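You operate a simulated robot arm through the tools that you are given. There is no shell and no other tool. Be economical: measure what you need, move in short steps, check, and stop when the job is done.

You run a simulated robot arm. Do the job below in one go: nothing can be reset, and whatever is moved stays where it is left.

TASK
Stop the line, shut the slide, turn both heats off, switch off.
Fine: end of shift; press stop before the feed slide is shut; the mains switch comes last.

The check looks at the end state, three seconds after you hand in, the way a careful person would. Anything else that was tipped, shoved, dropped, spilled or broken makes it a failure.

THE ROBOT
A 6-joint arm with a two-finger parallel gripper on a trunk, on a base that drives. Base frame: it is fixed to the floor where the robot stands at the start and does not move with it; the origin is under the middle of the robot, x ahead of it, y to its left, z up; the surface under the hand at the start is at about z = 92. Readings come in cm, degrees, newtons and seconds.
With the tool pointing down near the work surface it reaches from about 44 to 86 cm from the robot's upright axis, wherever it stands. Its first joint turns from -115.0 to 115.0 degrees. Places, roughly: dial for the die heat [80, -20, 100]; extruder [60, -90, 80]; feed slide [50, -60, 100]; mains switch [60, -20, 90]; pull dial [70, 0, 90]; sample button [60, 30, 90]; screw dial [80, 20, 90]; start button [60, 10, 90]; stop button [50, 0, 90]; tube heat dial [90, 10, 100]. Payload 4.2 kg.
Tool frame: the origin (TCP) lies between the finger pads and is the grasp point; the fingertips stand 2.3 cm ahead of it; z points along the fingers, y is the line along which they close. The gripper opens to 9.4 cm. The fingers are 3.8 cm wide and 1 cm thick; the gripper's body (5.4 by 9.6 cm) begins 3.9 cm behind the TCP.
Orientation is that of the tool frame in the base frame, as [roll, pitch, yaw] about the fixed x, y, z axes, in that order (R = Rz(yaw) Ry(pitch) Rx(roll)). With the fingers straight down and closing along the base's y, the tool's x points along the base's -x, its y along +y and its z along -z.

THE INTERFACE
- The arm moves only by the tool step_arm. Its argument "commands" is one flat list of numbers, 7 for each row, row after row: the shift along the base's x, y, z in units of 100 mm (1.0 is 100 mm), then the turn, a rotation vector about the base's x, y, z in units of 45 degrees (1.0 is 45 degrees), then the closure, from 0 (fully open) to 1 (shut). In form: [dx, dy, dz, ax, ay, az, gripper, dx, dy, dz, ax, ay, az, gripper, ...]. A call has 1 to 12 rows; each row is the pose to reach, as a shift and turn from the pose commanded when the call began. A call with a number of a shift or a turn outside -1 to 1 is refused whole. A row lasts 0.2 s, in which the tool goes at most 5 cm and 8.6 degrees; a call with a longer step from one row to the next is refused whole, and so is a gripper value outside its range. Where a pose cannot be reached the arm comes as near as it can. A force on the tool above 40 N (or 10 N above the force at the start of the call, whichever is more), or a blocked arm, ends the call early, and 0.2 s more pass. The fingers move at their own pace (about 10.8 cm/s each) and stop on an object; they squeeze with about 26 N. The grip force told is the motor's: it shows also when the fingers shut on nothing. Time passes only in rows, and 0.2 s behind the last, so rows that repeat a pose let the fingers close. It gives the time, the measured TCP pose, the force on the tool (base axes), the opening and the grip force at its end, in the units of the frame above (readings bear some noise), with the torque about the TCP (base axes, N m) and any sound that the robot's microphone picked up.
- Cameras (640 x 400 px; columns grow to the right, rows downward): "scene" is now at [22.71, 15.31, 151.81]; the picture's right is [-0.49, -0.87, 0.00], its down [-0.51, 0.29, -0.81] and it looks along [0.71, -0.40, -0.58] (base axes); focal length 262 px, centre (320, 200). "wrist" rides on the gripper at [8.6, 1.6, -7.5] in the tool frame; the picture's right is [-0.18, 0.98, 0.00], its down [-0.58, -0.11, -0.81] and it looks along [-0.79, -0.15, 0.59] (tool axes); focal length 243 px, centre (320, 200). There is no depth. A picture from a camera that has moved, and an enlarged one, comes with that camera's place and axes in the base frame and with its lens.
- snapshot(camera): a new picture of that camera. It takes no simulated time.
- lift_body(by): slides the trunk up (or, below 0, down) by that many cm; the arm and the scene camera ride with it, the base frame stays. It gives what a move gives, with no picture.
- drive_base(legs): drives the robot by 1 to 6 legs, each [ahead, turn to the left] in cm and degrees, along the robot's own axes; the way and the turn of a leg run together, so that a leg with both is an arc; at most 150 cm and 180 degrees a leg. The arm and the cameras ride along, it lands a little off, and it stops where it bumps. It gives what a move gives.
- pan_tilt(pan, tilt): turns the head with the scene camera to pan (to the left, within 80 degrees either way) and tilt (down, from -29 to 69), counted from straight ahead of the robot. It gives what a move gives.
- close_up(camera, box): a new picture of the part [left, top, right, bottom] of that camera's present view, enlarged. It takes no simulated time.
- hand_in(): hands the job in; it is judged then, once.

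Go step by step. Nothing tells you exact positions but the pictures and the camera data: compare them with the known pose of the tool, close in by small moves and look again before you grip or let go. The budget is 120 turns and 78 pictures, counting those below and the enlarged ones. Unless the task says otherwise, let go and move clear before handing in, and close with one line.

The tools are called after "Request:" by a JSON object that holds its "method" and its "body". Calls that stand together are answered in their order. step_arm: Moves the arm, as the interface text tells. Its arguments: {"type":"object","properties":{"commands":{"type":"array"}},"required":["commands"]} The other tools are called the same way: lift_body (by) slides the trunk up or down; drive_base (legs) drives the base; pan_tilt (pan, tilt) turns the head that bears the scene camera; snapshot (camera) takes a picture; close_up (camera, box) takes an enlarged picture of a part of a camera's view; hand_in () hands the job in.

At the start:

```text
time: 0.0
position: [53.57, -27.78, 130.16]
tcp_rot: [179.9, 0.1, -180.0]
wrist_force: [0.6, 0.6, -0.2]
wrist_torque: [-0.03, -0.02, -0.03]
width: 9.37
grip_force: 0.1
trunk travel left (down, up): [-87.5, 11.5]
robot x, y, heading: [-0.02, 0.21, 0.3]
head pan, tilt: [-29.5, 35.6]
```

scene: 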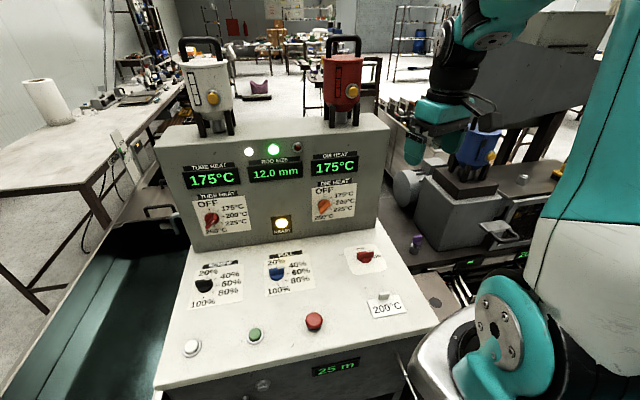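
wrist: 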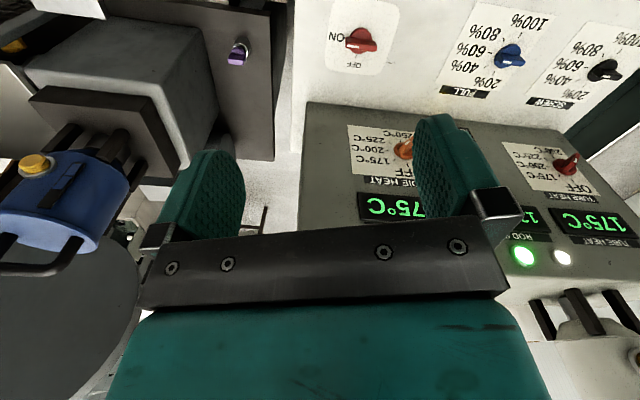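

I see the control desk with two buttons in front (green start, red stop), pull and screw dials, a red mains switch, and two heat dials on the sloped rear panel. I'll enlarge the panel and look at the extruder's feed slide.

Request:
{"method": "close_up", "body": {"camera": "scene", "box": [150, 230, 440, 400]}}

Request:
{"method": "close_up", "body": {"camera": "scene", "box": [170, 130, 390, 250]}}

Request:
{"method": "close_up", "body": {"camera": "scene", "box": [380, 110, 580, 290]}}

Request:
{"method": "close_up", "body": {"camera": "wrist", "box": [0, 0, 320, 200]}}

```text
2.21 times, centred on (295, 315) of scene
camera zoom: at [22.71, 15.31, 151.81], right [-0.49, -0.87, 0.0], down [-0.51, 0.29, -0.81], along [0.71, -0.4, -0.58], focal length 579 px, centre (375, -54)
```

zoom: 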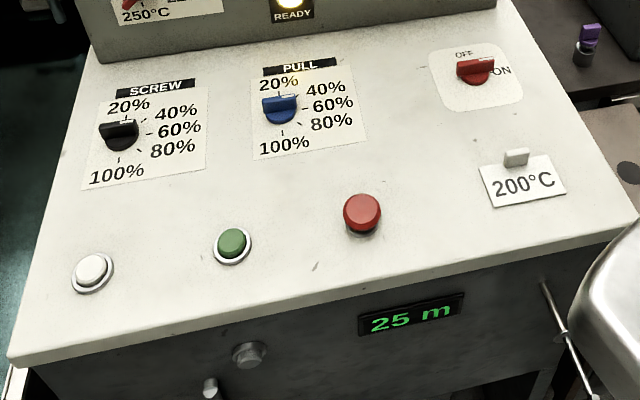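

```text
2.91 times, centred on (280, 190) of scene
camera zoom: at [22.71, 15.31, 151.81], right [-0.49, -0.87, 0.0], down [-0.51, 0.29, -0.81], along [0.71, -0.4, -0.58], focal length 764 px, centre (436, 229)
```

zoom: 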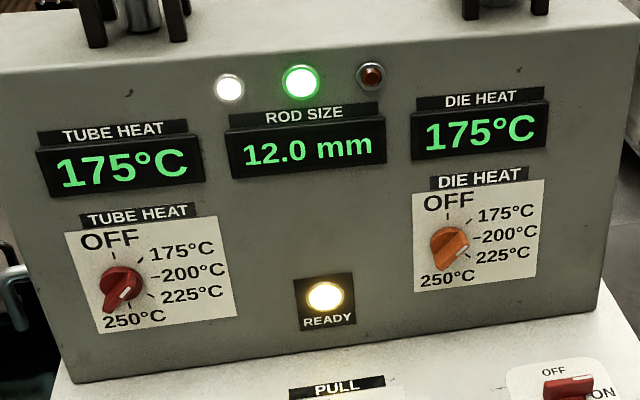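

```text
2.22 times, centred on (480, 200) of scene
camera zoom: at [22.71, 15.31, 151.81], right [-0.49, -0.87, 0.0], down [-0.51, 0.29, -0.81], along [0.71, -0.4, -0.58], focal length 583 px, centre (-36, 200)
```

zoom: 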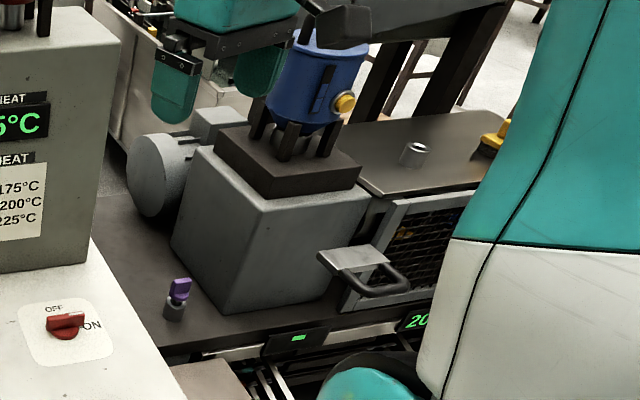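

```text
2.00 times, centred on (160, 100) of wrist
camera zoom: at [44.92, -26.15, 137.58], right [0.18, 0.98, 0.0], down [0.58, -0.11, 0.81], along [0.79, -0.15, -0.59], focal length 485 px, centre (640, 400)
```

zoom: 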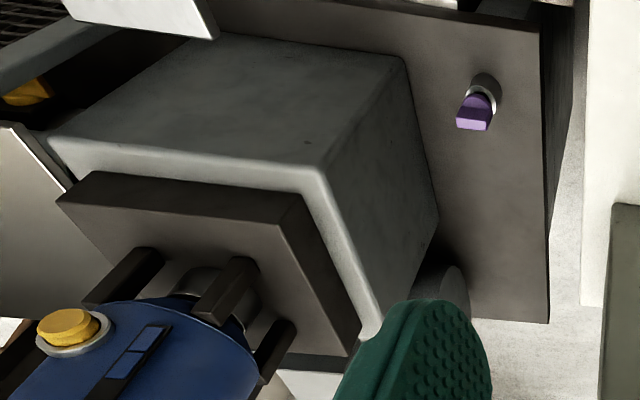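

The desk is turned about 18° to the right relative to me; stop is at about (52, 0.5, 94), mains at (62.7, -22.5, 93), die dial (77.6, -16.7, 104) and tube dial (87.5, 14, 104). I'll look toward the extruder and its slide handle.

Request:
{"method": "pan_tilt", "body": {"pan": -62, "tilt": 38}}

Request:
{"method": "snapshot", "body": {"camera": "scene"}}

```text
time: 1.0
position: [53.65, -27.83, 130.09]
tcp_rot: [-179.9, 0.0, 179.9]
wrist_force: [-0.9, -0.4, 0.1]
wrist_torque: [-0.02, 0.01, 0.02]
width: 9.41
grip_force: 0.0
trunk travel left (down, up): [-87.5, 11.5]
robot x, y, heading: [-0.09, 0.17, 0.0]
head pan, tilt: [-62.0, 38.0]
```

```text
71 pictures are left
camera scene: at [19.13, 12.02, 151.45], right [-0.88, -0.47, 0.0], down [-0.29, 0.54, -0.79], along [0.37, -0.7, -0.62], focal length 262 px, centre (320, 200)
```

scene: 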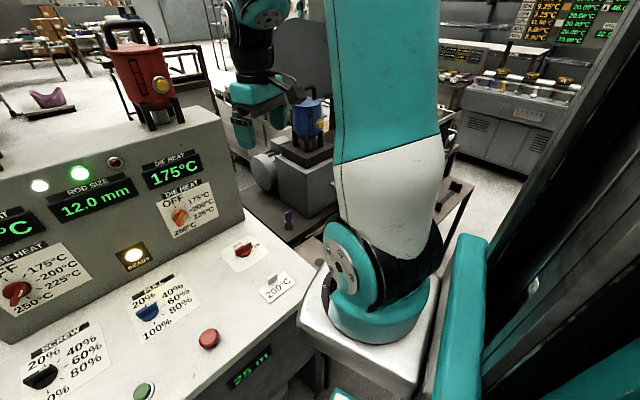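

The arm hides the slide from here. Stop comes first anyway, so I'll carry the closed gripper toward the stop button.

Request:
{"method": "step_arm", "body": {"commands": [0, 0.33, -0.3, 0, 0, 0, 1, 0, 0.66, -0.6, 0, 0, 0, 1, 0, 1, -0.9, 0, 0, 0, 1]}}

Request:
{"method": "step_arm", "body": {"commands": [0, 0.33, -0.3, 0, 0, 0, 1, -0.05, 0.66, -0.6, 0, 0, 0, 1, -0.1, 1, -0.9, 0, 0, 0, 1]}}

Request:
{"method": "step_arm", "body": {"commands": [0, 0.33, -0.1, 0, 0, 0, 1, -0.05, 0.6, -0.2, 0, 0, 0, 1, -0.05, 0.83, -0.3, 0, 0, 0, 1, -0.05, 0.83, -0.3, 0, 0, 0, 1]}}

Request:
{"method": "snapshot", "body": {"camera": "wrist"}}

Request:
{"method": "pan_tilt", "body": {"pan": -20, "tilt": 45}}

Request:
{"method": "snapshot", "body": {"camera": "scene"}}

```text
time: 1.8
position: [53.23, -17.81, 121.32]
tcp_rot: [-179.9, -0.1, 179.9]
wrist_force: [-0.7, 0.1, -0.8]
wrist_torque: [0.01, -0.03, 0.0]
width: 0.0
grip_force: 26.2
trunk travel left (down, up): [-87.5, 11.5]
robot x, y, heading: [-0.08, 0.04, -0.1]
head pan, tilt: [-62.0, 38.0]
```

```text
time: 2.6
position: [52.45, -7.61, 112.45]
tcp_rot: [-180.0, 0.0, 179.9]
wrist_force: [0.2, -0.5, -0.2]
wrist_torque: [-0.03, -0.01, 0.0]
width: 0.03
grip_force: 26.0
trunk travel left (down, up): [-87.5, 11.5]
robot x, y, heading: [-0.3, 0.2, 0.0]
head pan, tilt: [-62.0, 38.0]
```

```text
time: 3.6
position: [52.02, 0.68, 109.16]
tcp_rot: [-180.0, 0.1, -180.0]
wrist_force: [-0.1, -0.8, 0.1]
wrist_torque: [0.0, -0.03, 0.04]
width: 0.0
grip_force: 26.3
trunk travel left (down, up): [-87.5, 11.5]
robot x, y, heading: [0.43, -0.08, -0.2]
head pan, tilt: [-62.0, 38.0]
```

```text
70 pictures are left
camera wrist: at [43.42, 2.24, 116.57], right [0.18, 0.98, 0.0], down [0.58, -0.11, 0.81], along [0.79, -0.15, -0.59], focal length 243 px, centre (320, 200)
```

wrist: 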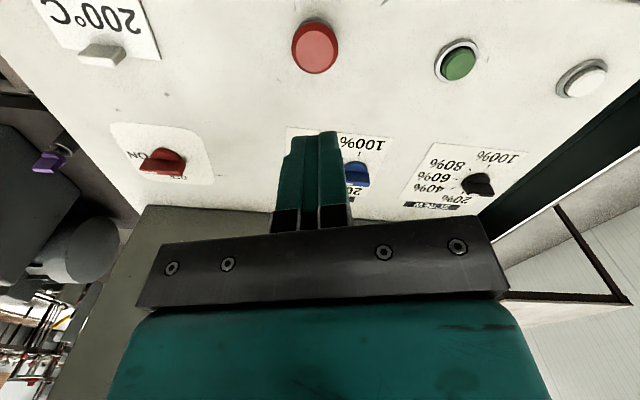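

```text
time: 4.7
position: [52.03, 0.56, 109.13]
tcp_rot: [180.0, 0.0, -180.0]
wrist_force: [0.3, 0.3, 0.1]
wrist_torque: [-0.04, 0.0, 0.03]
width: 0.0
grip_force: 25.7
trunk travel left (down, up): [-87.5, 11.5]
robot x, y, heading: [0.2, 0.0, -0.2]
head pan, tilt: [-20.0, 45.0]
```

```text
69 pictures are left
camera scene: at [22.72, 16.86, 150.43], right [-0.34, -0.94, 0.0], down [-0.66, 0.24, -0.71], along [0.66, -0.24, -0.71], focal length 262 px, centre (320, 200)
```

scene: 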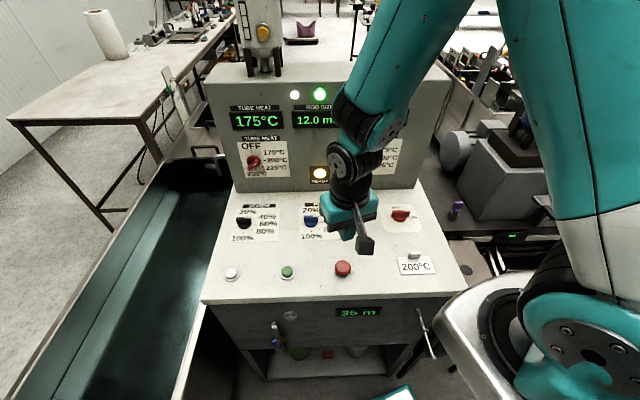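

The stop button is at about (52.1, 0.2, 93.5), straight under the closed fingers. I'll go down to just above it, then press slowly.

Request:
{"method": "step_arm", "body": {"commands": [0, -0.03, -0.4, 0, 0, 0, 1, 0, -0.03, -0.8, 0, 0, 0, 1, 0, -0.03, -1.0, 0, 0, 0, 1]}}

Request:
{"method": "snapshot", "body": {"camera": "wrist"}}

```text
time: 5.5
position: [52.05, 0.15, 99.19]
tcp_rot: [180.0, -0.1, -180.0]
wrist_force: [-0.2, -0.6, 0.8]
wrist_torque: [-0.01, 0.0, -0.01]
width: 0.0
grip_force: 25.7
trunk travel left (down, up): [-87.5, 11.5]
robot x, y, heading: [-0.0, -0.0, 0.1]
head pan, tilt: [-20.0, 45.0]
```

```text
68 pictures are left
camera wrist: at [43.58, 1.85, 106.64], right [0.18, 0.98, 0.0], down [0.58, -0.11, 0.81], along [0.79, -0.15, -0.59], focal length 243 px, centre (320, 200)
```

wrist: 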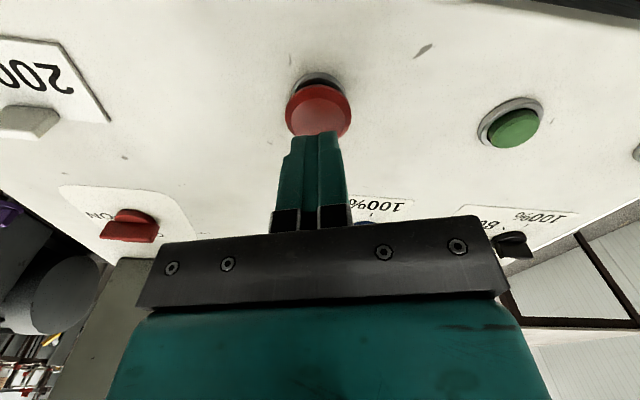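

The fingers are right over the stop button. Pressing slowly now.

Request:
{"method": "step_arm", "body": {"commands": [0, 0, -0.1, 0, 0, 0, 1, 0, 0, -0.2, 0, 0, 0, 1, 0, 0, -0.25, 0, 0, 0, 1, 0, 0, -0.3, 0, 0, 0, 1, 0, 0, -0.35, 0, 0, 0, 1, 0, 0, -0.4, 0, 0, 0, 1, 0, 0, -0.43, 0, 0, 0, 1]}}

Request:
{"method": "close_up", "body": {"camera": "scene", "box": [200, 80, 460, 330]}}

```text
time: 6.7
position: [51.98, 0.29, 95.85]
tcp_rot: [179.9, 0.1, -179.9]
wrist_force: [-3.9, -2.1, 38.2]
wrist_torque: [-0.04, 0.15, -0.01]
width: 0.04
grip_force: 26.1
trunk travel left (down, up): [-87.5, 11.5]
robot x, y, heading: [-0.34, 0.35, 0.1]
head pan, tilt: [-20.0, 45.0]
heard: click
stopped in row 6: the force on the tool passed its limit at 46 N (the readings are from after the stop); the commanded pose is now the measured one
```

```text
1.60 times, centred on (330, 205) of scene
camera zoom: at [22.57, 16.85, 150.51], right [-0.34, -0.94, 0.0], down [-0.66, 0.24, -0.71], along [0.67, -0.24, -0.71], focal length 420 px, centre (304, 192)
```

zoom: 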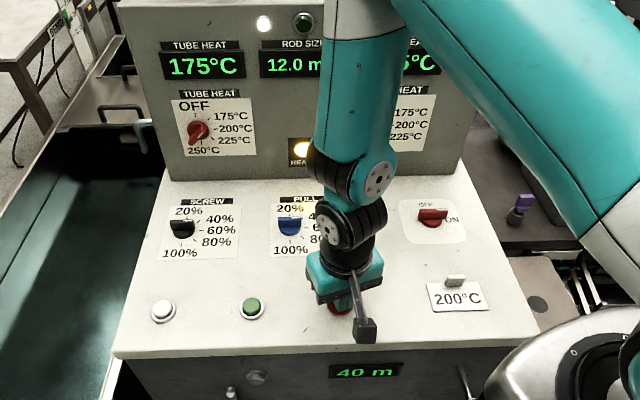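

Click heard and the green running lamp is out: the line has stopped. I'll lift and swing right to look at the slide.

Request:
{"method": "step_arm", "body": {"commands": [0, 0, 0.4, 0, 0, 0, 1, 0, 0, 0.8, 0, 0, 0, 1, 0, 0, 1, 0, 0, 0, 1]}}

Request:
{"method": "step_arm", "body": {"commands": [0, -0.33, 0.33, 0, 0, 0, 1, 0, -0.66, 0.66, 0, 0, 0, 1, 0, -1, 1, 0, 0, 0, 1]}}

Request:
{"method": "step_arm", "body": {"commands": [-0.1, -0.33, 0.33, 0, 0, 0, 1, -0.2, -0.66, 0.66, 0, 0, 0, 1, -0.3, -1, 1, 0, 0, 0, 1]}}

Request:
{"method": "step_arm", "body": {"commands": [-0.1, -0.33, 0.1, 0, 0, 0, 1, -0.2, -0.66, 0.2, 0, 0, 0, 1, -0.3, -1, 0.3, 0, 0, 0, 1]}}

Request:
{"method": "snapshot", "body": {"camera": "wrist"}}

Request:
{"method": "snapshot", "body": {"camera": "scene"}}

```text
time: 7.5
position: [52.01, 0.2, 105.76]
tcp_rot: [180.0, 0.0, -179.9]
wrist_force: [0.7, 0.2, 0.2]
wrist_torque: [0.01, 0.05, -0.02]
width: 0.0
grip_force: 26.3
trunk travel left (down, up): [-87.5, 11.5]
robot x, y, heading: [0.16, -0.25, -0.0]
head pan, tilt: [-20.0, 45.0]
```

```text
time: 8.3
position: [51.95, -9.62, 115.71]
tcp_rot: [180.0, 0.0, -180.0]
wrist_force: [1.2, -0.1, -0.8]
wrist_torque: [-0.03, 0.04, -0.04]
width: 0.02
grip_force: 26.2
trunk travel left (down, up): [-87.5, 11.5]
robot x, y, heading: [0.27, 0.03, -0.1]
head pan, tilt: [-20.0, 45.0]
```

```text
time: 9.1
position: [48.83, -19.69, 125.91]
tcp_rot: [-179.9, 0.0, -179.9]
wrist_force: [0.1, 0.3, 0.4]
wrist_torque: [-0.01, 0.04, 0.03]
width: 0.01
grip_force: 25.4
trunk travel left (down, up): [-87.5, 11.5]
robot x, y, heading: [-0.08, 0.24, 0.1]
head pan, tilt: [-20.0, 45.0]
```

```text
time: 9.9
position: [45.76, -29.62, 128.49]
tcp_rot: [179.9, 0.0, 180.0]
wrist_force: [-0.5, 0.1, -0.9]
wrist_torque: [-0.02, 0.03, -0.01]
width: 0.0
grip_force: 26.2
trunk travel left (down, up): [-87.5, 11.5]
robot x, y, heading: [-0.29, -0.15, -0.1]
head pan, tilt: [-20.0, 45.0]
```

```text
66 pictures are left
camera wrist: at [37.2, -28.04, 136.02], right [0.18, 0.98, 0.0], down [0.58, -0.11, 0.81], along [0.79, -0.15, -0.59], focal length 243 px, centre (320, 200)
```

wrist: 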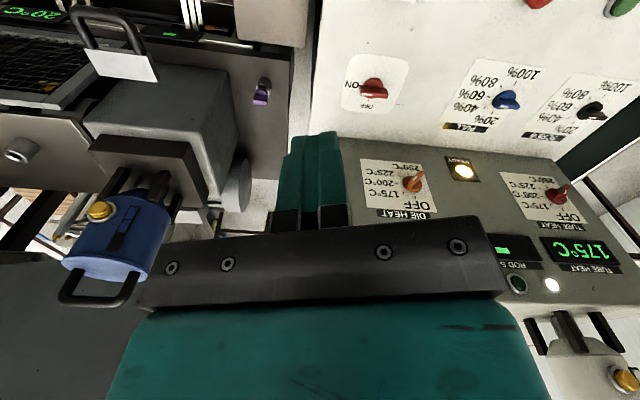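

```text
65 pictures are left
camera scene: at [22.72, 16.89, 150.42], right [-0.34, -0.94, 0.0], down [-0.66, 0.24, -0.71], along [0.66, -0.24, -0.71], focal length 262 px, centre (320, 200)
```

scene: 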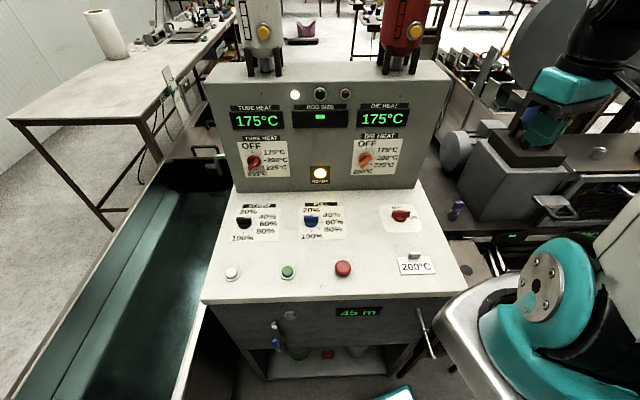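

Rod size now reads blank, so the line's stopped. I'll enlarge the slide and its handle in both views.

Request:
{"method": "close_up", "body": {"camera": "wrist", "box": [0, 0, 280, 175]}}

Request:
{"method": "close_up", "body": {"camera": "scene", "box": [430, 90, 640, 260]}}

Request:
{"method": "close_up", "body": {"camera": "scene", "box": [300, 280, 440, 360]}}

```text
2.29 times, centred on (140, 88) of wrist
camera zoom: at [37.2, -28.04, 136.02], right [0.18, 0.98, 0.0], down [0.58, -0.11, 0.81], along [0.79, -0.15, -0.59], focal length 555 px, centre (731, 457)
```

zoom: 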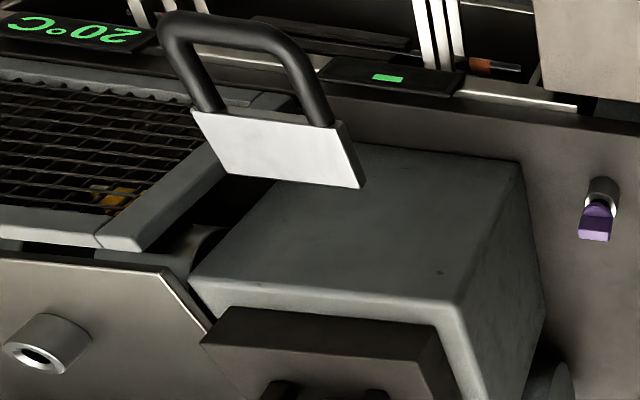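

```text
2.35 times, centred on (535, 175) of scene
camera zoom: at [22.72, 16.89, 150.42], right [-0.34, -0.94, 0.0], down [-0.66, 0.24, -0.71], along [0.66, -0.24, -0.71], focal length 618 px, centre (-186, 259)
```

zoom: 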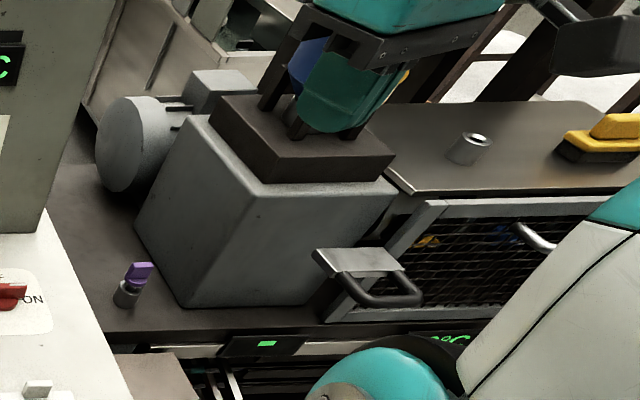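

```text
4.57 times, centred on (370, 320) of scene
camera zoom: at [22.72, 16.89, 150.42], right [-0.34, -0.94, 0.0], down [-0.66, 0.24, -0.71], along [0.66, -0.24, -0.71], focal length 1200 px, centre (91, -349)
```

zoom: 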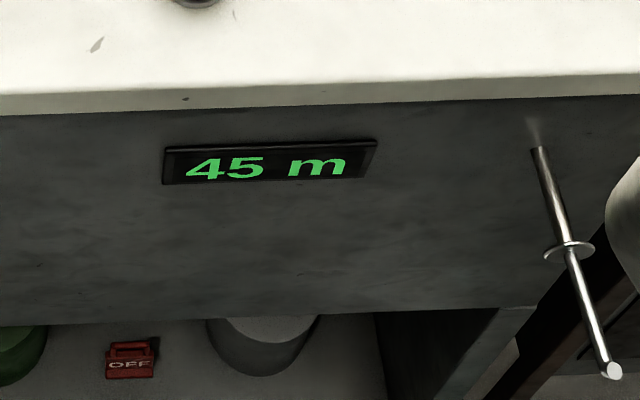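

The slide plate juts out of the block's robot-facing side around (48, -59, 98), with a D-handle further out near (42, -56, 100). I'll turn the hand to the line's skew and bring the wrist camera nearer.

Request:
{"method": "step_arm", "body": {"commands": [-0.1, -0.3, -0.2, 0, 0, -0.13, 1, -0.3, -0.6, -0.4, 0, 0, -0.26, 1, -0.4, -0.8, -0.6, 0, 0, -0.4, 1, -0.5, -1, -0.7, 0, 0, -0.4, 1]}}

Request:
{"method": "step_arm", "body": {"commands": [-0.1, -0.3, -0.2, 0, 0, 0, 1, -0.2, -0.6, -0.4, 0, 0, 0, 1, -0.25, -0.9, -0.6, 0, 0, 0, 1, -0.25, -0.9, -0.6, 0, 0, 0, 1]}}

Request:
{"method": "snapshot", "body": {"camera": "wrist"}}

Request:
{"method": "pan_tilt", "body": {"pan": -50, "tilt": 40}}

Request:
{"method": "snapshot", "body": {"camera": "scene"}}

```text
time: 10.9
position: [41.19, -39.65, 121.62]
tcp_rot: [-179.9, 0.1, 162.0]
wrist_force: [0.3, -0.3, 0.5]
wrist_torque: [-0.03, 0.01, 0.04]
width: 0.0
grip_force: 26.1
trunk travel left (down, up): [-87.5, 11.5]
robot x, y, heading: [0.08, -0.14, -0.1]
head pan, tilt: [-20.0, 45.0]
```

```text
time: 11.9
position: [38.47, -48.72, 115.59]
tcp_rot: [180.0, 0.0, 162.0]
wrist_force: [0.7, 1.0, 0.2]
wrist_torque: [0.0, 0.0, 0.01]
width: 0.0
grip_force: 26.6
trunk travel left (down, up): [-87.5, 11.5]
robot x, y, heading: [-0.09, -0.08, 0.1]
head pan, tilt: [-20.0, 45.0]
```

```text
61 pictures are left
camera wrist: at [30.84, -44.43, 123.08], right [0.48, 0.88, 0.0], down [0.52, -0.28, 0.81], along [0.71, -0.39, -0.59], focal length 243 px, centre (320, 200)
```

wrist: 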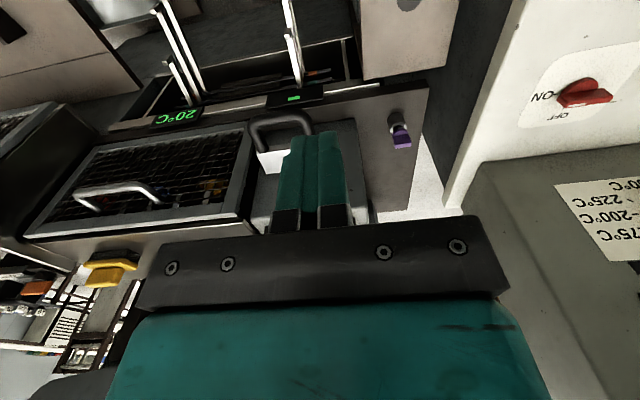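

```text
time: 12.9
position: [38.71, -48.46, 115.58]
tcp_rot: [180.0, 0.0, 161.9]
wrist_force: [0.0, 0.6, -0.8]
wrist_torque: [-0.01, 0.0, -0.05]
width: 0.0
grip_force: 26.1
trunk travel left (down, up): [-87.5, 11.5]
robot x, y, heading: [-0.02, 0.12, -0.1]
head pan, tilt: [-50.0, 40.0]
```

```text
60 pictures are left
camera scene: at [20.54, 13.12, 151.15], right [-0.77, -0.64, 0.0], down [-0.41, 0.49, -0.77], along [0.49, -0.59, -0.64], focal length 262 px, centre (320, 200)
```

scene: 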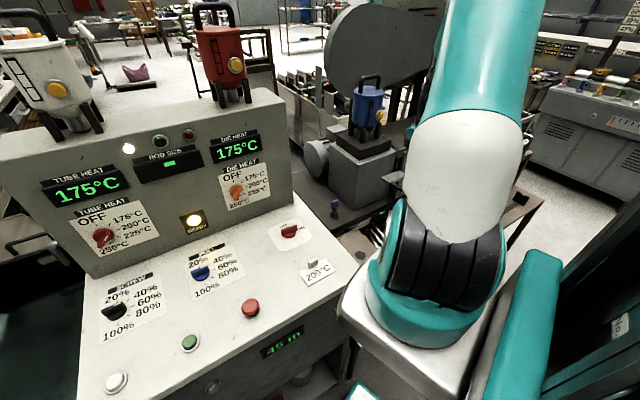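

Triangulating puts the handle's outer bar at about (42.9, -56, 100), with the push direction about (0.94, -0.34). I'll bring the closed fingers down just on the robot's side of it and check.

Request:
{"method": "step_arm", "body": {"commands": [-0.05, -0.3, -0.2, 0, 0, -0.04, 1, -0.05, -0.58, -0.4, 0, 0, -0.05, 1, -0.05, -0.58, -0.8, 0, 0, -0.05, 1, -0.05, -0.58, -1, 0, 0, -0.05, 1]}}

Request:
{"method": "snapshot", "body": {"camera": "wrist"}}

```text
time: 13.9
position: [38.14, -54.56, 105.62]
tcp_rot: [179.9, 0.1, 159.9]
wrist_force: [-0.1, -0.2, -0.3]
wrist_torque: [0.0, 0.01, 0.0]
width: 0.01
grip_force: 26.5
trunk travel left (down, up): [-87.5, 11.5]
robot x, y, heading: [-0.09, -0.06, 0.0]
head pan, tilt: [-50.0, 40.0]
```

```text
59 pictures are left
camera wrist: at [30.58, -50.02, 113.1], right [0.51, 0.86, 0.0], down [0.51, -0.3, 0.81], along [0.69, -0.41, -0.59], focal length 243 px, centre (320, 200)
```

wrist: 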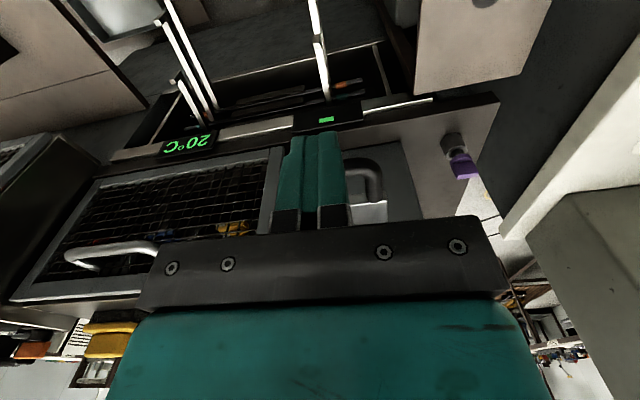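

The bar's mid works out at (43.7, -56.7, 100), straight ahead of the fingers along the push line. Lowering 5 cm and checking.

Request:
{"method": "step_arm", "body": {"commands": [0, 0, -0.3, 0, 0, 0, 1, 0, 0, -0.52, 0, 0, 0, 1, 0, 0, -0.52, 0, 0, 0, 1]}}

Request:
{"method": "snapshot", "body": {"camera": "wrist"}}

```text
time: 14.7
position: [38.13, -54.58, 100.41]
tcp_rot: [-180.0, 0.0, 159.8]
wrist_force: [-0.1, -0.3, -0.6]
wrist_torque: [-0.03, 0.01, 0.0]
width: 0.03
grip_force: 26.0
trunk travel left (down, up): [-87.5, 11.5]
robot x, y, heading: [0.32, 0.02, -0.2]
head pan, tilt: [-50.0, 40.0]
```

```text
58 pictures are left
camera wrist: at [30.58, -49.97, 107.9], right [0.51, 0.86, 0.0], down [0.51, -0.3, 0.81], along [0.69, -0.41, -0.59], focal length 243 px, centre (320, 200)
```

wrist: 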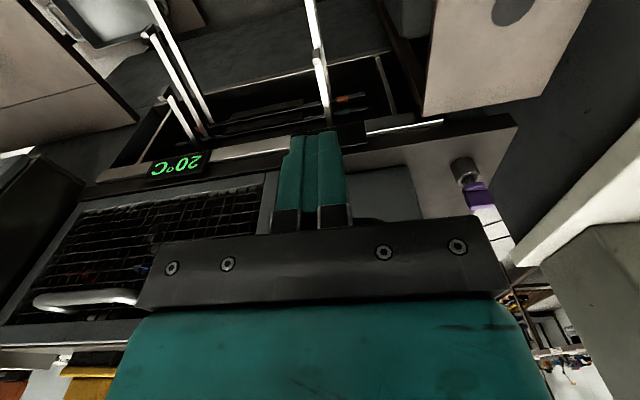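

The line is right; now pushing slowly along (0.94, -0.34) and watching the force.

Request:
{"method": "step_arm", "body": {"commands": [0.094, -0.034, 0, 0, 0, 0, 1, 0.188, -0.068, 0, 0, 0, 0, 1, 0.282, -0.102, 0, 0, 0, 0, 1, 0.33, -0.12, 0, 0, 0, 0, 1, 0.376, -0.136, 0, 0, 0, 0, 1, 0.423, -0.153, 0, 0, 0, 0, 1]}}

Request:
{"method": "snapshot", "body": {"camera": "wrist"}}

```text
time: 16.1
position: [42.5, -56.19, 100.56]
tcp_rot: [179.8, 0.0, 159.7]
wrist_force: [-0.9, 1.4, -0.3]
wrist_torque: [0.01, 0.05, 0.03]
width: 0.02
grip_force: 25.8
trunk travel left (down, up): [-87.5, 11.5]
robot x, y, heading: [-0.05, 0.05, 0.0]
head pan, tilt: [-50.0, 40.0]
```

```text
57 pictures are left
camera wrist: at [34.9, -51.59, 107.98], right [0.51, 0.86, 0.0], down [0.51, -0.3, 0.81], along [0.69, -0.41, -0.59], focal length 243 px, centre (320, 200)
```

wrist: 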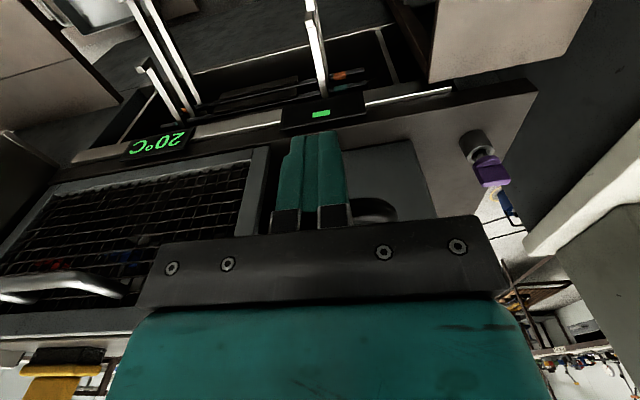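

The fingers are at the bar with barely any force yet. Continuing the push.

Request:
{"method": "step_arm", "body": {"commands": [0.047, -0.017, 0, 0, 0, 0, 1, 0.094, -0.034, 0, 0, 0, 0, 1, 0.141, -0.051, 0, 0, 0, 0, 1, 0.188, -0.068, 0, 0, 0, 0, 1, 0.235, -0.085, 0, 0, 0, 0, 1, 0.282, -0.102, 0, 0, 0, 0, 1, 0.33, -0.12, 0, 0, 0, 0, 1, 0.376, -0.136, 0, 0, 0, 0, 1]}}

Request:
{"method": "snapshot", "body": {"camera": "wrist"}}

```text
time: 17.9
position: [45.54, -57.32, 100.38]
tcp_rot: [179.7, -0.3, 159.4]
wrist_force: [-26.6, 13.5, 2.9]
wrist_torque: [-0.01, -0.11, 0.45]
width: 0.02
grip_force: 26.2
trunk travel left (down, up): [-87.5, 11.5]
robot x, y, heading: [0.12, -0.09, -0.1]
head pan, tilt: [-50.0, 40.0]
```

```text
56 pictures are left
camera wrist: at [38.15, -52.83, 107.93], right [0.52, 0.86, 0.0], down [0.51, -0.31, 0.8], along [0.69, -0.41, -0.6], focal length 243 px, centre (320, 200)
```

wrist: 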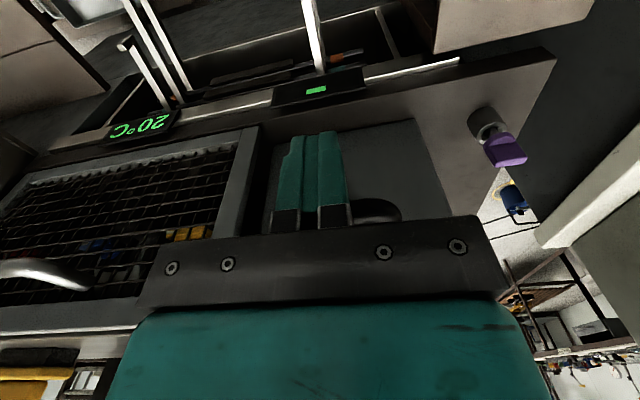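

The slide has travelled about 2.5–3 cm and now resists at about 30 N. A last small nudge will show whether it's on its stop.

Request:
{"method": "step_arm", "body": {"commands": [0.03, -0.011, 0, 0, 0, 0, 1, 0.06, -0.022, 0, 0, 0, 0, 1, 0.09, -0.033, 0, 0, 0, 0, 1, 0.12, -0.044, 0, 0, 0, 0, 1]}}

Request:
{"method": "step_arm", "body": {"commands": [-0.1, 0.036, 0, 0, 0, 0, 1, -0.4, 0.145, 0, 0, 0, 0, 1, -0.5, 0.18, 0.2, 0, 0, 0, 1, -0.5, 0.18, 0.6, 0, 0, 0, 1, -0.5, 0.18, 1, 0, 0, 0, 1]}}

Request:
{"method": "snapshot", "body": {"camera": "wrist"}}

```text
time: 18.2
position: [45.5, -57.37, 100.3]
tcp_rot: [179.6, -0.8, 159.3]
wrist_force: [-11.8, 4.8, 3.3]
wrist_torque: [-0.03, -0.14, 0.17]
width: 0.0
grip_force: 25.4
trunk travel left (down, up): [-87.5, 11.5]
robot x, y, heading: [-0.14, -0.1, -0.0]
head pan, tilt: [-50.0, 40.0]
stopped in row 1: the force on the tool passed its limit at 44 N (the readings are from after the stop); the commanded pose is now the measured one
```

```text
time: 19.4
position: [40.6, -55.69, 110.29]
tcp_rot: [179.7, -0.6, 159.5]
wrist_force: [0.1, -0.4, -0.4]
wrist_torque: [0.03, -0.01, 0.03]
width: 0.01
grip_force: 25.8
trunk travel left (down, up): [-87.5, 11.5]
robot x, y, heading: [0.19, 0.11, -0.3]
head pan, tilt: [-50.0, 40.0]
```

```text
55 pictures are left
camera wrist: at [33.16, -51.26, 117.82], right [0.52, 0.86, 0.0], down [0.51, -0.31, 0.8], along [0.69, -0.41, -0.6], focal length 243 px, centre (320, 200)
```

wrist: 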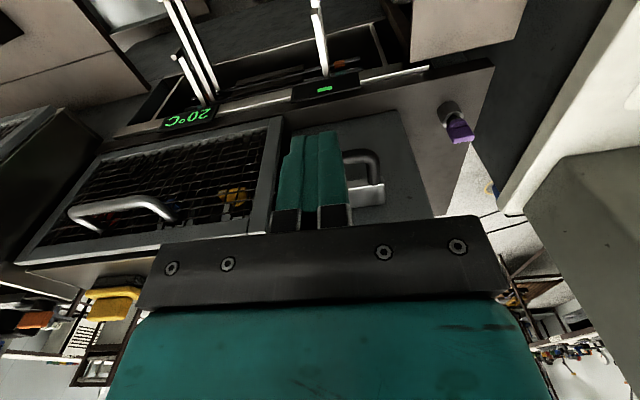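

It's at a hard stop (44 N with no movement). I'll back away toward the desk and take a clean look at the slide.

Request:
{"method": "step_arm", "body": {"commands": [0, 0.3, 0.3, 0, 0, 0.1, 1, 0, 0.6, 0.6, 0, 0, 0.25, 1, 0.1, 1, 0.9, 0, 0, 0.4, 1]}}

Request:
{"method": "step_arm", "body": {"commands": [0, 0.3, 0.3, 0, 0, 0.05, 1, 0.1, 0.6, 0.6, 0, 0, 0.05, 1, 0.4, 1, 0.9, 0, 0, 0.05, 1]}}

Request:
{"method": "close_up", "body": {"camera": "wrist", "box": [0, 0, 280, 175]}}

Request:
{"method": "snapshot", "body": {"camera": "scene"}}

```text
refused: row 3 steps farther than a row can; nothing moved
```

```text
refused: row 3 steps farther than a row can; nothing moved
```

```text
2.29 times, centred on (140, 88) of wrist
camera zoom: at [33.16, -51.26, 117.82], right [0.52, 0.86, 0.0], down [0.51, -0.31, 0.8], along [0.69, -0.41, -0.6], focal length 555 px, centre (731, 457)
```

zoom: 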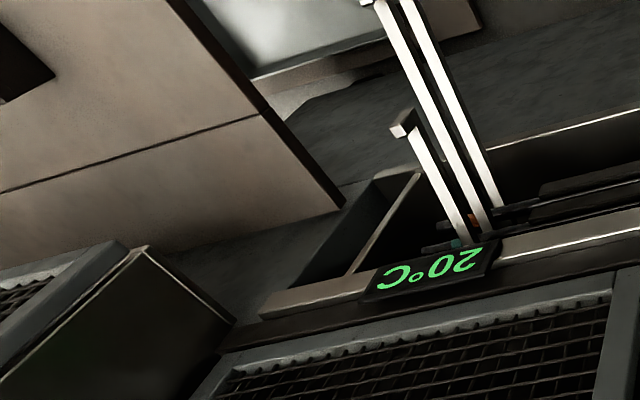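

```text
53 pictures are left
camera scene: at [20.55, 13.06, 151.15], right [-0.77, -0.64, 0.0], down [-0.41, 0.49, -0.77], along [0.49, -0.59, -0.64], focal length 262 px, centre (320, 200)
```

scene: 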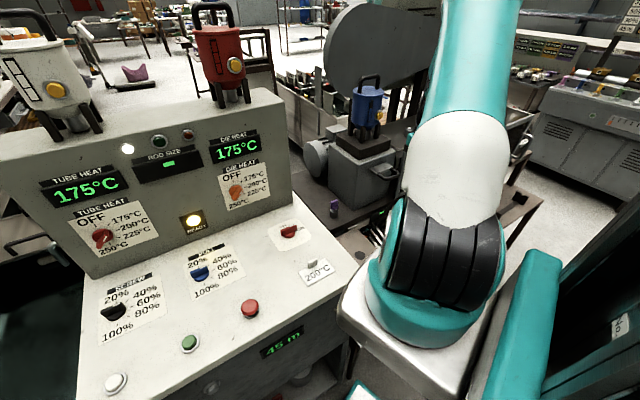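

Steps were a bit too long; repeating with shorter rows.

Request:
{"method": "step_arm", "body": {"commands": [0, 0.25, 0.25, 0, 0, 0.1, 1, 0, 0.5, 0.5, 0, 0, 0.2, 1, 0.1, 0.75, 0.7, 0, 0, 0.3, 1, 0.1, 1, 0.9, 0, 0, 0.4, 1]}}

Request:
{"method": "step_arm", "body": {"commands": [0, 0.25, 0.25, 0, 0, 0.05, 1, 0.1, 0.5, 0.5, 0, 0, 0.05, 1, 0.25, 0.75, 0.7, 0, 0, 0.05, 1, 0.4, 1, 0.8, 0, 0, 0.05, 1]}}

Request:
{"method": "snapshot", "body": {"camera": "wrist"}}

Request:
{"method": "close_up", "body": {"camera": "wrist", "box": [0, 0, 280, 175]}}

Request:
{"method": "close_up", "body": {"camera": "scene", "box": [300, 120, 460, 240]}}

```text
time: 20.4
position: [41.52, -45.46, 119.3]
tcp_rot: [179.6, -0.6, 177.5]
wrist_force: [0.6, -0.2, -0.3]
wrist_torque: [0.05, 0.01, 0.03]
width: 0.01
grip_force: 25.7
trunk travel left (down, up): [-87.5, 11.5]
robot x, y, heading: [-0.02, -0.01, -0.0]
head pan, tilt: [-50.0, 40.0]
```

```text
time: 21.4
position: [45.71, -35.5, 127.14]
tcp_rot: [179.7, -0.5, 179.7]
wrist_force: [-0.1, 0.6, -0.7]
wrist_torque: [0.04, -0.02, -0.01]
width: 0.0
grip_force: 25.6
trunk travel left (down, up): [-87.5, 11.5]
robot x, y, heading: [0.11, 0.1, -0.1]
head pan, tilt: [-50.0, 40.0]
```

```text
52 pictures are left
camera wrist: at [37.15, -33.8, 134.69], right [0.19, 0.98, 0.0], down [0.59, -0.12, 0.8], along [0.79, -0.15, -0.6], focal length 243 px, centre (320, 200)
```

wrist: 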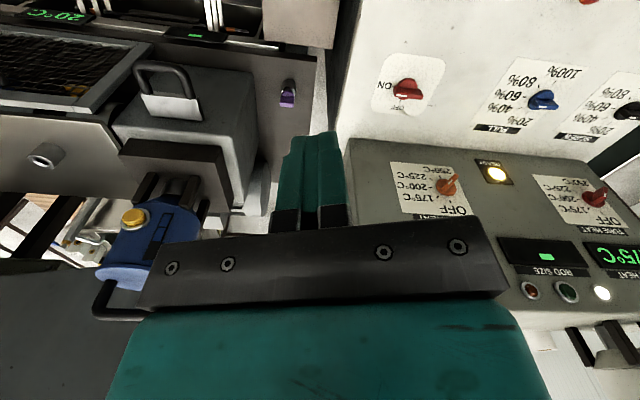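

```text
2.29 times, centred on (140, 88) of wrist
camera zoom: at [37.15, -33.8, 134.69], right [0.19, 0.98, 0.0], down [0.59, -0.12, 0.8], along [0.79, -0.15, -0.6], focal length 555 px, centre (731, 457)
```

zoom: 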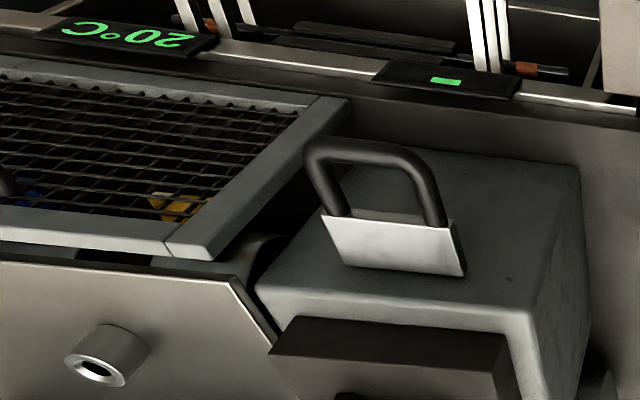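

```text
3.33 times, centred on (380, 180) of scene
camera zoom: at [20.52, 13.07, 151.16], right [-0.77, -0.64, 0.0], down [-0.41, 0.49, -0.77], along [0.49, -0.59, -0.64], focal length 875 px, centre (120, 267)
```

zoom: 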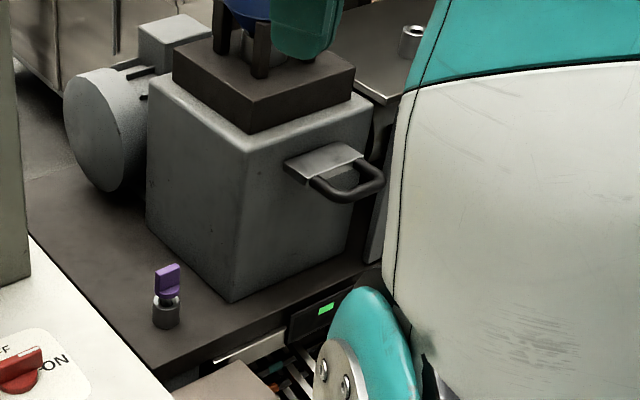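

The handle has moved in about 4–5 cm, but a bit of plate is still visible. I'll enlarge it to judge whether that's its fully shut position.

Request:
{"method": "close_up", "body": {"camera": "scene", "box": [350, 140, 410, 180]}}

Request:
{"method": "close_up", "body": {"camera": "wrist", "box": [110, 40, 240, 130]}}

```text
10.00 times, centred on (380, 160) of scene
camera zoom: at [20.52, 13.07, 151.16], right [-0.77, -0.64, 0.0], down [-0.41, 0.49, -0.77], along [0.49, -0.59, -0.64], focal length 2624 px, centre (-280, 600)
```

zoom: 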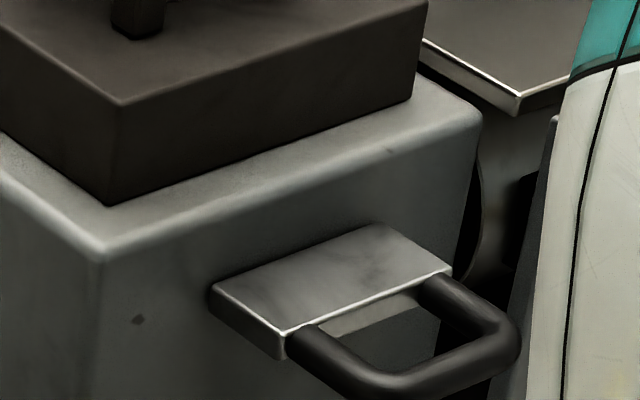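

```text
4.44 times, centred on (175, 85) of wrist
camera zoom: at [37.15, -33.8, 134.69], right [0.19, 0.98, 0.0], down [0.59, -0.12, 0.8], along [0.79, -0.15, -0.6], focal length 1078 px, centre (964, 711)
```

zoom: 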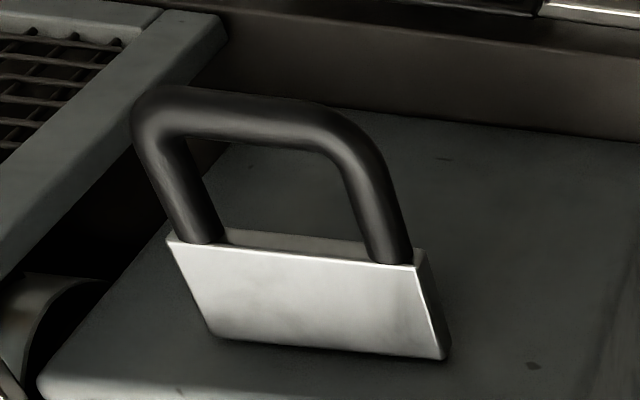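

Geometry shows the plate's lip now sits flush against the block face (it was about 4 cm out before) and it hit a hard stop, so the slide is shut. Next the heat dials: close-ups to read the pointers.

Request:
{"method": "pan_tilt", "body": {"pan": -12, "tilt": 30}}

Request:
{"method": "close_up", "body": {"camera": "scene", "box": [180, 140, 500, 300]}}

```text
time: 22.5
position: [45.71, -35.42, 127.1]
tcp_rot: [179.8, -0.6, 179.8]
wrist_force: [0.0, -0.3, -0.2]
wrist_torque: [-0.02, -0.03, -0.01]
width: 0.0
grip_force: 25.8
trunk travel left (down, up): [-87.5, 11.5]
robot x, y, heading: [0.06, 0.47, -0.1]
head pan, tilt: [-12.0, 30.0]
```

```text
2.00 times, centred on (340, 220) of scene
camera zoom: at [23.91, 17.73, 152.69], right [-0.21, -0.98, 0.0], down [-0.49, 0.1, -0.87], along [0.85, -0.18, -0.5], focal length 525 px, centre (280, 160)
```

zoom: 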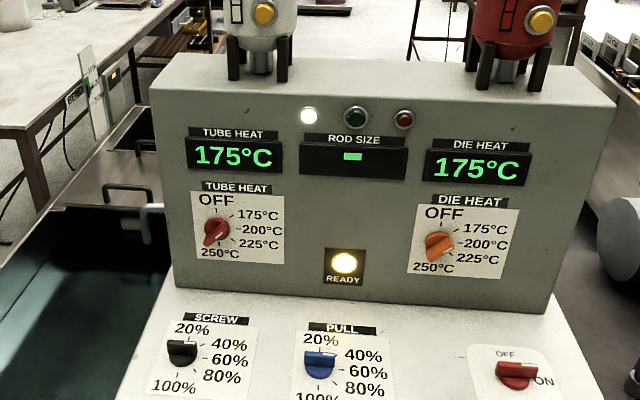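

Zooming each heat dial.

Request:
{"method": "close_up", "body": {"camera": "scene", "box": [375, 235, 455, 285]}}

Request:
{"method": "close_up", "body": {"camera": "scene", "box": [265, 228, 345, 278]}}

Request:
{"method": "close_up", "body": {"camera": "wrist", "box": [380, 150, 640, 250]}}

```text
8.00 times, centred on (415, 260) of scene
camera zoom: at [23.91, 17.73, 152.69], right [-0.21, -0.98, 0.0], down [-0.49, 0.1, -0.87], along [0.85, -0.18, -0.5], focal length 2100 px, centre (-440, -280)
```

zoom: 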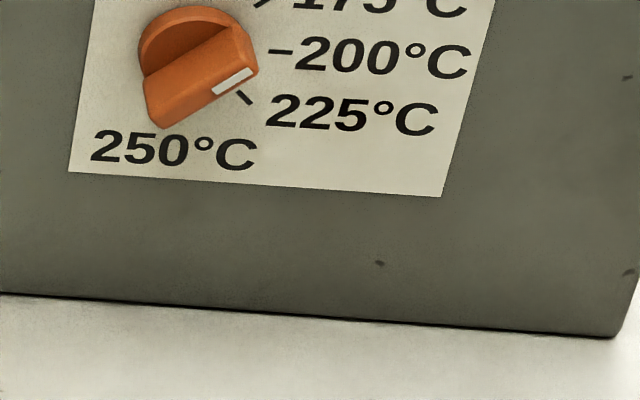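

```text
8.00 times, centred on (305, 253) of scene
camera zoom: at [23.91, 17.73, 152.69], right [-0.21, -0.98, 0.0], down [-0.49, 0.1, -0.87], along [0.85, -0.18, -0.5], focal length 2100 px, centre (440, -224)
```

zoom: 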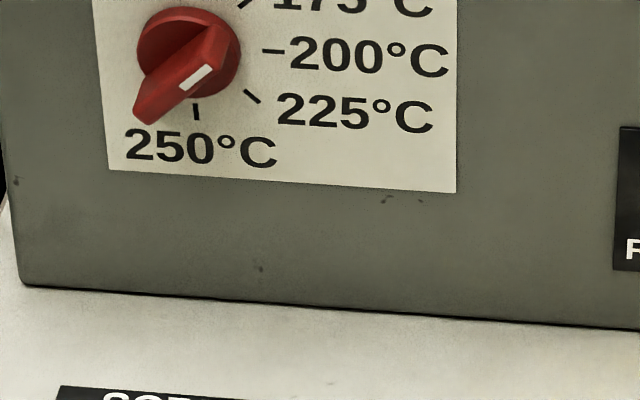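

```text
2.46 times, centred on (510, 200) of wrist
camera zoom: at [37.14, -33.82, 134.67], right [0.19, 0.98, 0.0], down [0.59, -0.12, 0.8], along [0.79, -0.15, -0.6], focal length 597 px, centre (-148, 200)
```

zoom: 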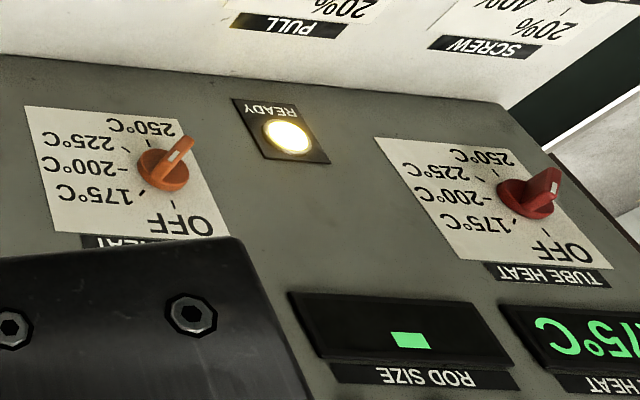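

Both dials stand at 175°C (pointer up-right 45°), so each needs a 45° counter-clockwise turn to OFF. The panel is vertical, facing (-0.95, 0.32); knob faces are at about (74.9, -16.0, 105.1) and (85.15, 14.05, 105.0). I'll move to open space and reorient the hand.

Request:
{"method": "step_arm", "body": {"commands": [0.15, 0.16, 0, 0, 0, 0.17, 0.5, 0.3, 0.33, 0, 0, 0, 0.34, 0.5, 0.45, 0.5, 0, 0, 0, 0.51, 0.5, 0.6, 0.66, 0, 0, 0, 0.68, 0.5, 0.75, 0.83, 0, 0, 0, 0.85, 0.5, 0.9, 1, 0, 0, 0, 1, 0.5]}}

Request:
{"method": "step_arm", "body": {"commands": [0.15, 0.16, 0, 0, 0, 0.17, 0.5, 0.3, 0.33, 0, 0, 0, 0.34, 0.5, 0.45, 0.5, 0, 0, 0, 0.51, 0.5, 0.6, 0.66, 0, 0, 0, 0.68, 0.5, 0.75, 0.83, 0, 0, 0, 0.85, 0.5, 0.9, 1, 0, 0, 0, 1, 0.5]}}

Request:
{"method": "step_arm", "body": {"commands": [0, 0.06, 0, 0, 0, 0.15, 0.5, 0, 0.13, -0.1, 0, 0, 0.3, 0.5, 0, 0.2, -0.3, 0, 0, 0.45, 0.5, 0, 0.25, -0.5, 0, 0, 0.59, 0.5]}}

```text
time: 23.9
position: [54.62, -25.71, 127.15]
tcp_rot: [179.6, -0.6, -135.1]
wrist_force: [0.0, -0.5, 0.3]
wrist_torque: [0.03, -0.04, -0.01]
width: 4.68
grip_force: 0.1
trunk travel left (down, up): [-87.5, 11.5]
robot x, y, heading: [-0.03, 0.02, -0.1]
head pan, tilt: [-12.0, 30.0]
```

```text
time: 25.3
position: [63.9, -15.49, 127.29]
tcp_rot: [179.7, -0.4, -90.2]
wrist_force: [-0.1, 0.9, 0.3]
wrist_torque: [-0.02, -0.03, -0.04]
width: 4.72
grip_force: 0.0
trunk travel left (down, up): [-87.5, 11.5]
robot x, y, heading: [-0.18, 0.03, -0.1]
head pan, tilt: [-12.0, 30.0]
```

```text
time: 26.3
position: [63.74, -13.01, 122.37]
tcp_rot: [179.7, -0.4, -63.7]
wrist_force: [0.2, 0.2, 1.0]
wrist_torque: [0.0, 0.0, 0.01]
width: 4.69
grip_force: 0.0
trunk travel left (down, up): [-87.5, 11.5]
robot x, y, heading: [-0.06, -0.19, 0.0]
head pan, tilt: [-12.0, 30.0]
```

The yaw is as planned; now tilting the fingers forward in two 45° calls.

Request:
{"method": "step_arm", "body": {"commands": [0, 0, 0, -0.0535, -0.158, 0, 0.5, 0, 0, 0, -0.107, -0.316, 0, 0.5, 0, 0, 0, -0.16, -0.4735, 0, 0.5, 0, 0, 0, -0.214, -0.631, 0, 0.5, 0, 0, 0, -0.2675, -0.789, 0, 0.5, 0, 0, 0, -0.321, -0.947, 0, 0.5]}}

Request:
{"method": "step_arm", "body": {"commands": [0, 0, 0, -0.0535, -0.158, 0, 0.5, 0, 0, 0, -0.107, -0.316, 0, 0.5, 0, 0, 0, -0.16, -0.4735, 0, 0.5, 0, 0, 0, -0.214, -0.631, 0, 0.5, 0, 0, 0, -0.2675, -0.789, 0, 0.5, 0, 0, 0, -0.321, -0.947, 0, 0.5]}}

Request:
{"method": "snapshot", "body": {"camera": "wrist"}}

Request:
{"method": "snapshot", "body": {"camera": "scene"}}

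```text
time: 27.7
position: [63.76, -13.13, 122.44]
tcp_rot: [-144.8, -30.5, -73.9]
wrist_force: [0.2, 0.0, 0.5]
wrist_torque: [0.0, 0.01, 0.02]
width: 4.66
grip_force: 0.0
trunk travel left (down, up): [-87.5, 11.5]
robot x, y, heading: [-0.05, -0.19, -0.0]
head pan, tilt: [-12.0, 30.0]
```

```text
time: 29.1
position: [66.52, -13.34, 130.89]
tcp_rot: [-93.9, -44.8, -106.2]
wrist_force: [0.3, 0.6, -0.4]
wrist_torque: [-0.02, 0.01, -0.01]
width: 4.72
grip_force: 0.0
out of reach, approached as far as the arm can: row 3, 4, 5, 6
trunk travel left (down, up): [-87.5, 11.5]
robot x, y, heading: [0.04, -0.04, -0.2]
head pan, tilt: [-12.0, 30.0]
```

```text
43 pictures are left
camera wrist: at [57.36, -17.91, 136.2], right [-0.22, -0.52, -0.82], down [-0.62, 0.73, -0.29], along [0.75, 0.44, -0.48], focal length 243 px, centre (320, 200)
```

wrist: 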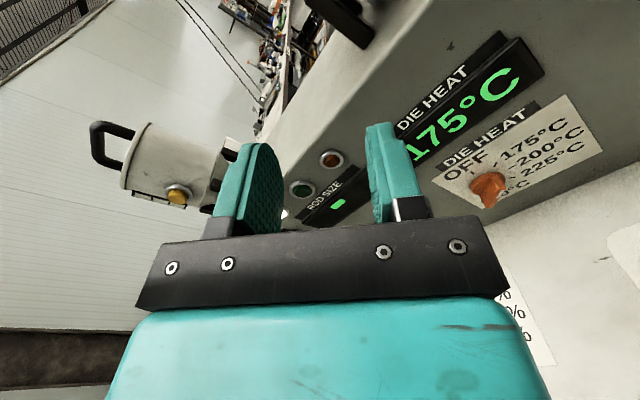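

```text
42 pictures are left
camera scene: at [23.96, 17.77, 152.67], right [-0.21, -0.98, 0.0], down [-0.49, 0.1, -0.87], along [0.85, -0.18, -0.5], focal length 262 px, centre (320, 200)
```

scene: 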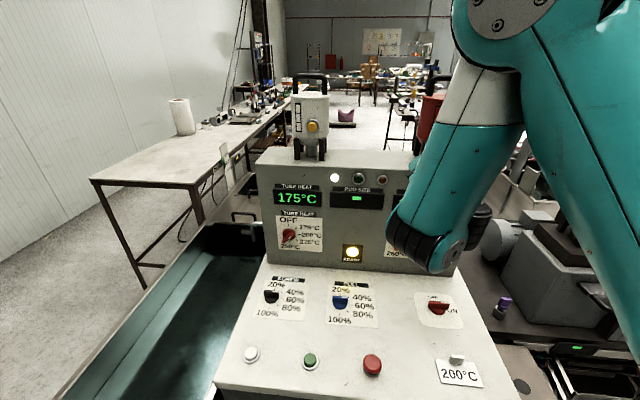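

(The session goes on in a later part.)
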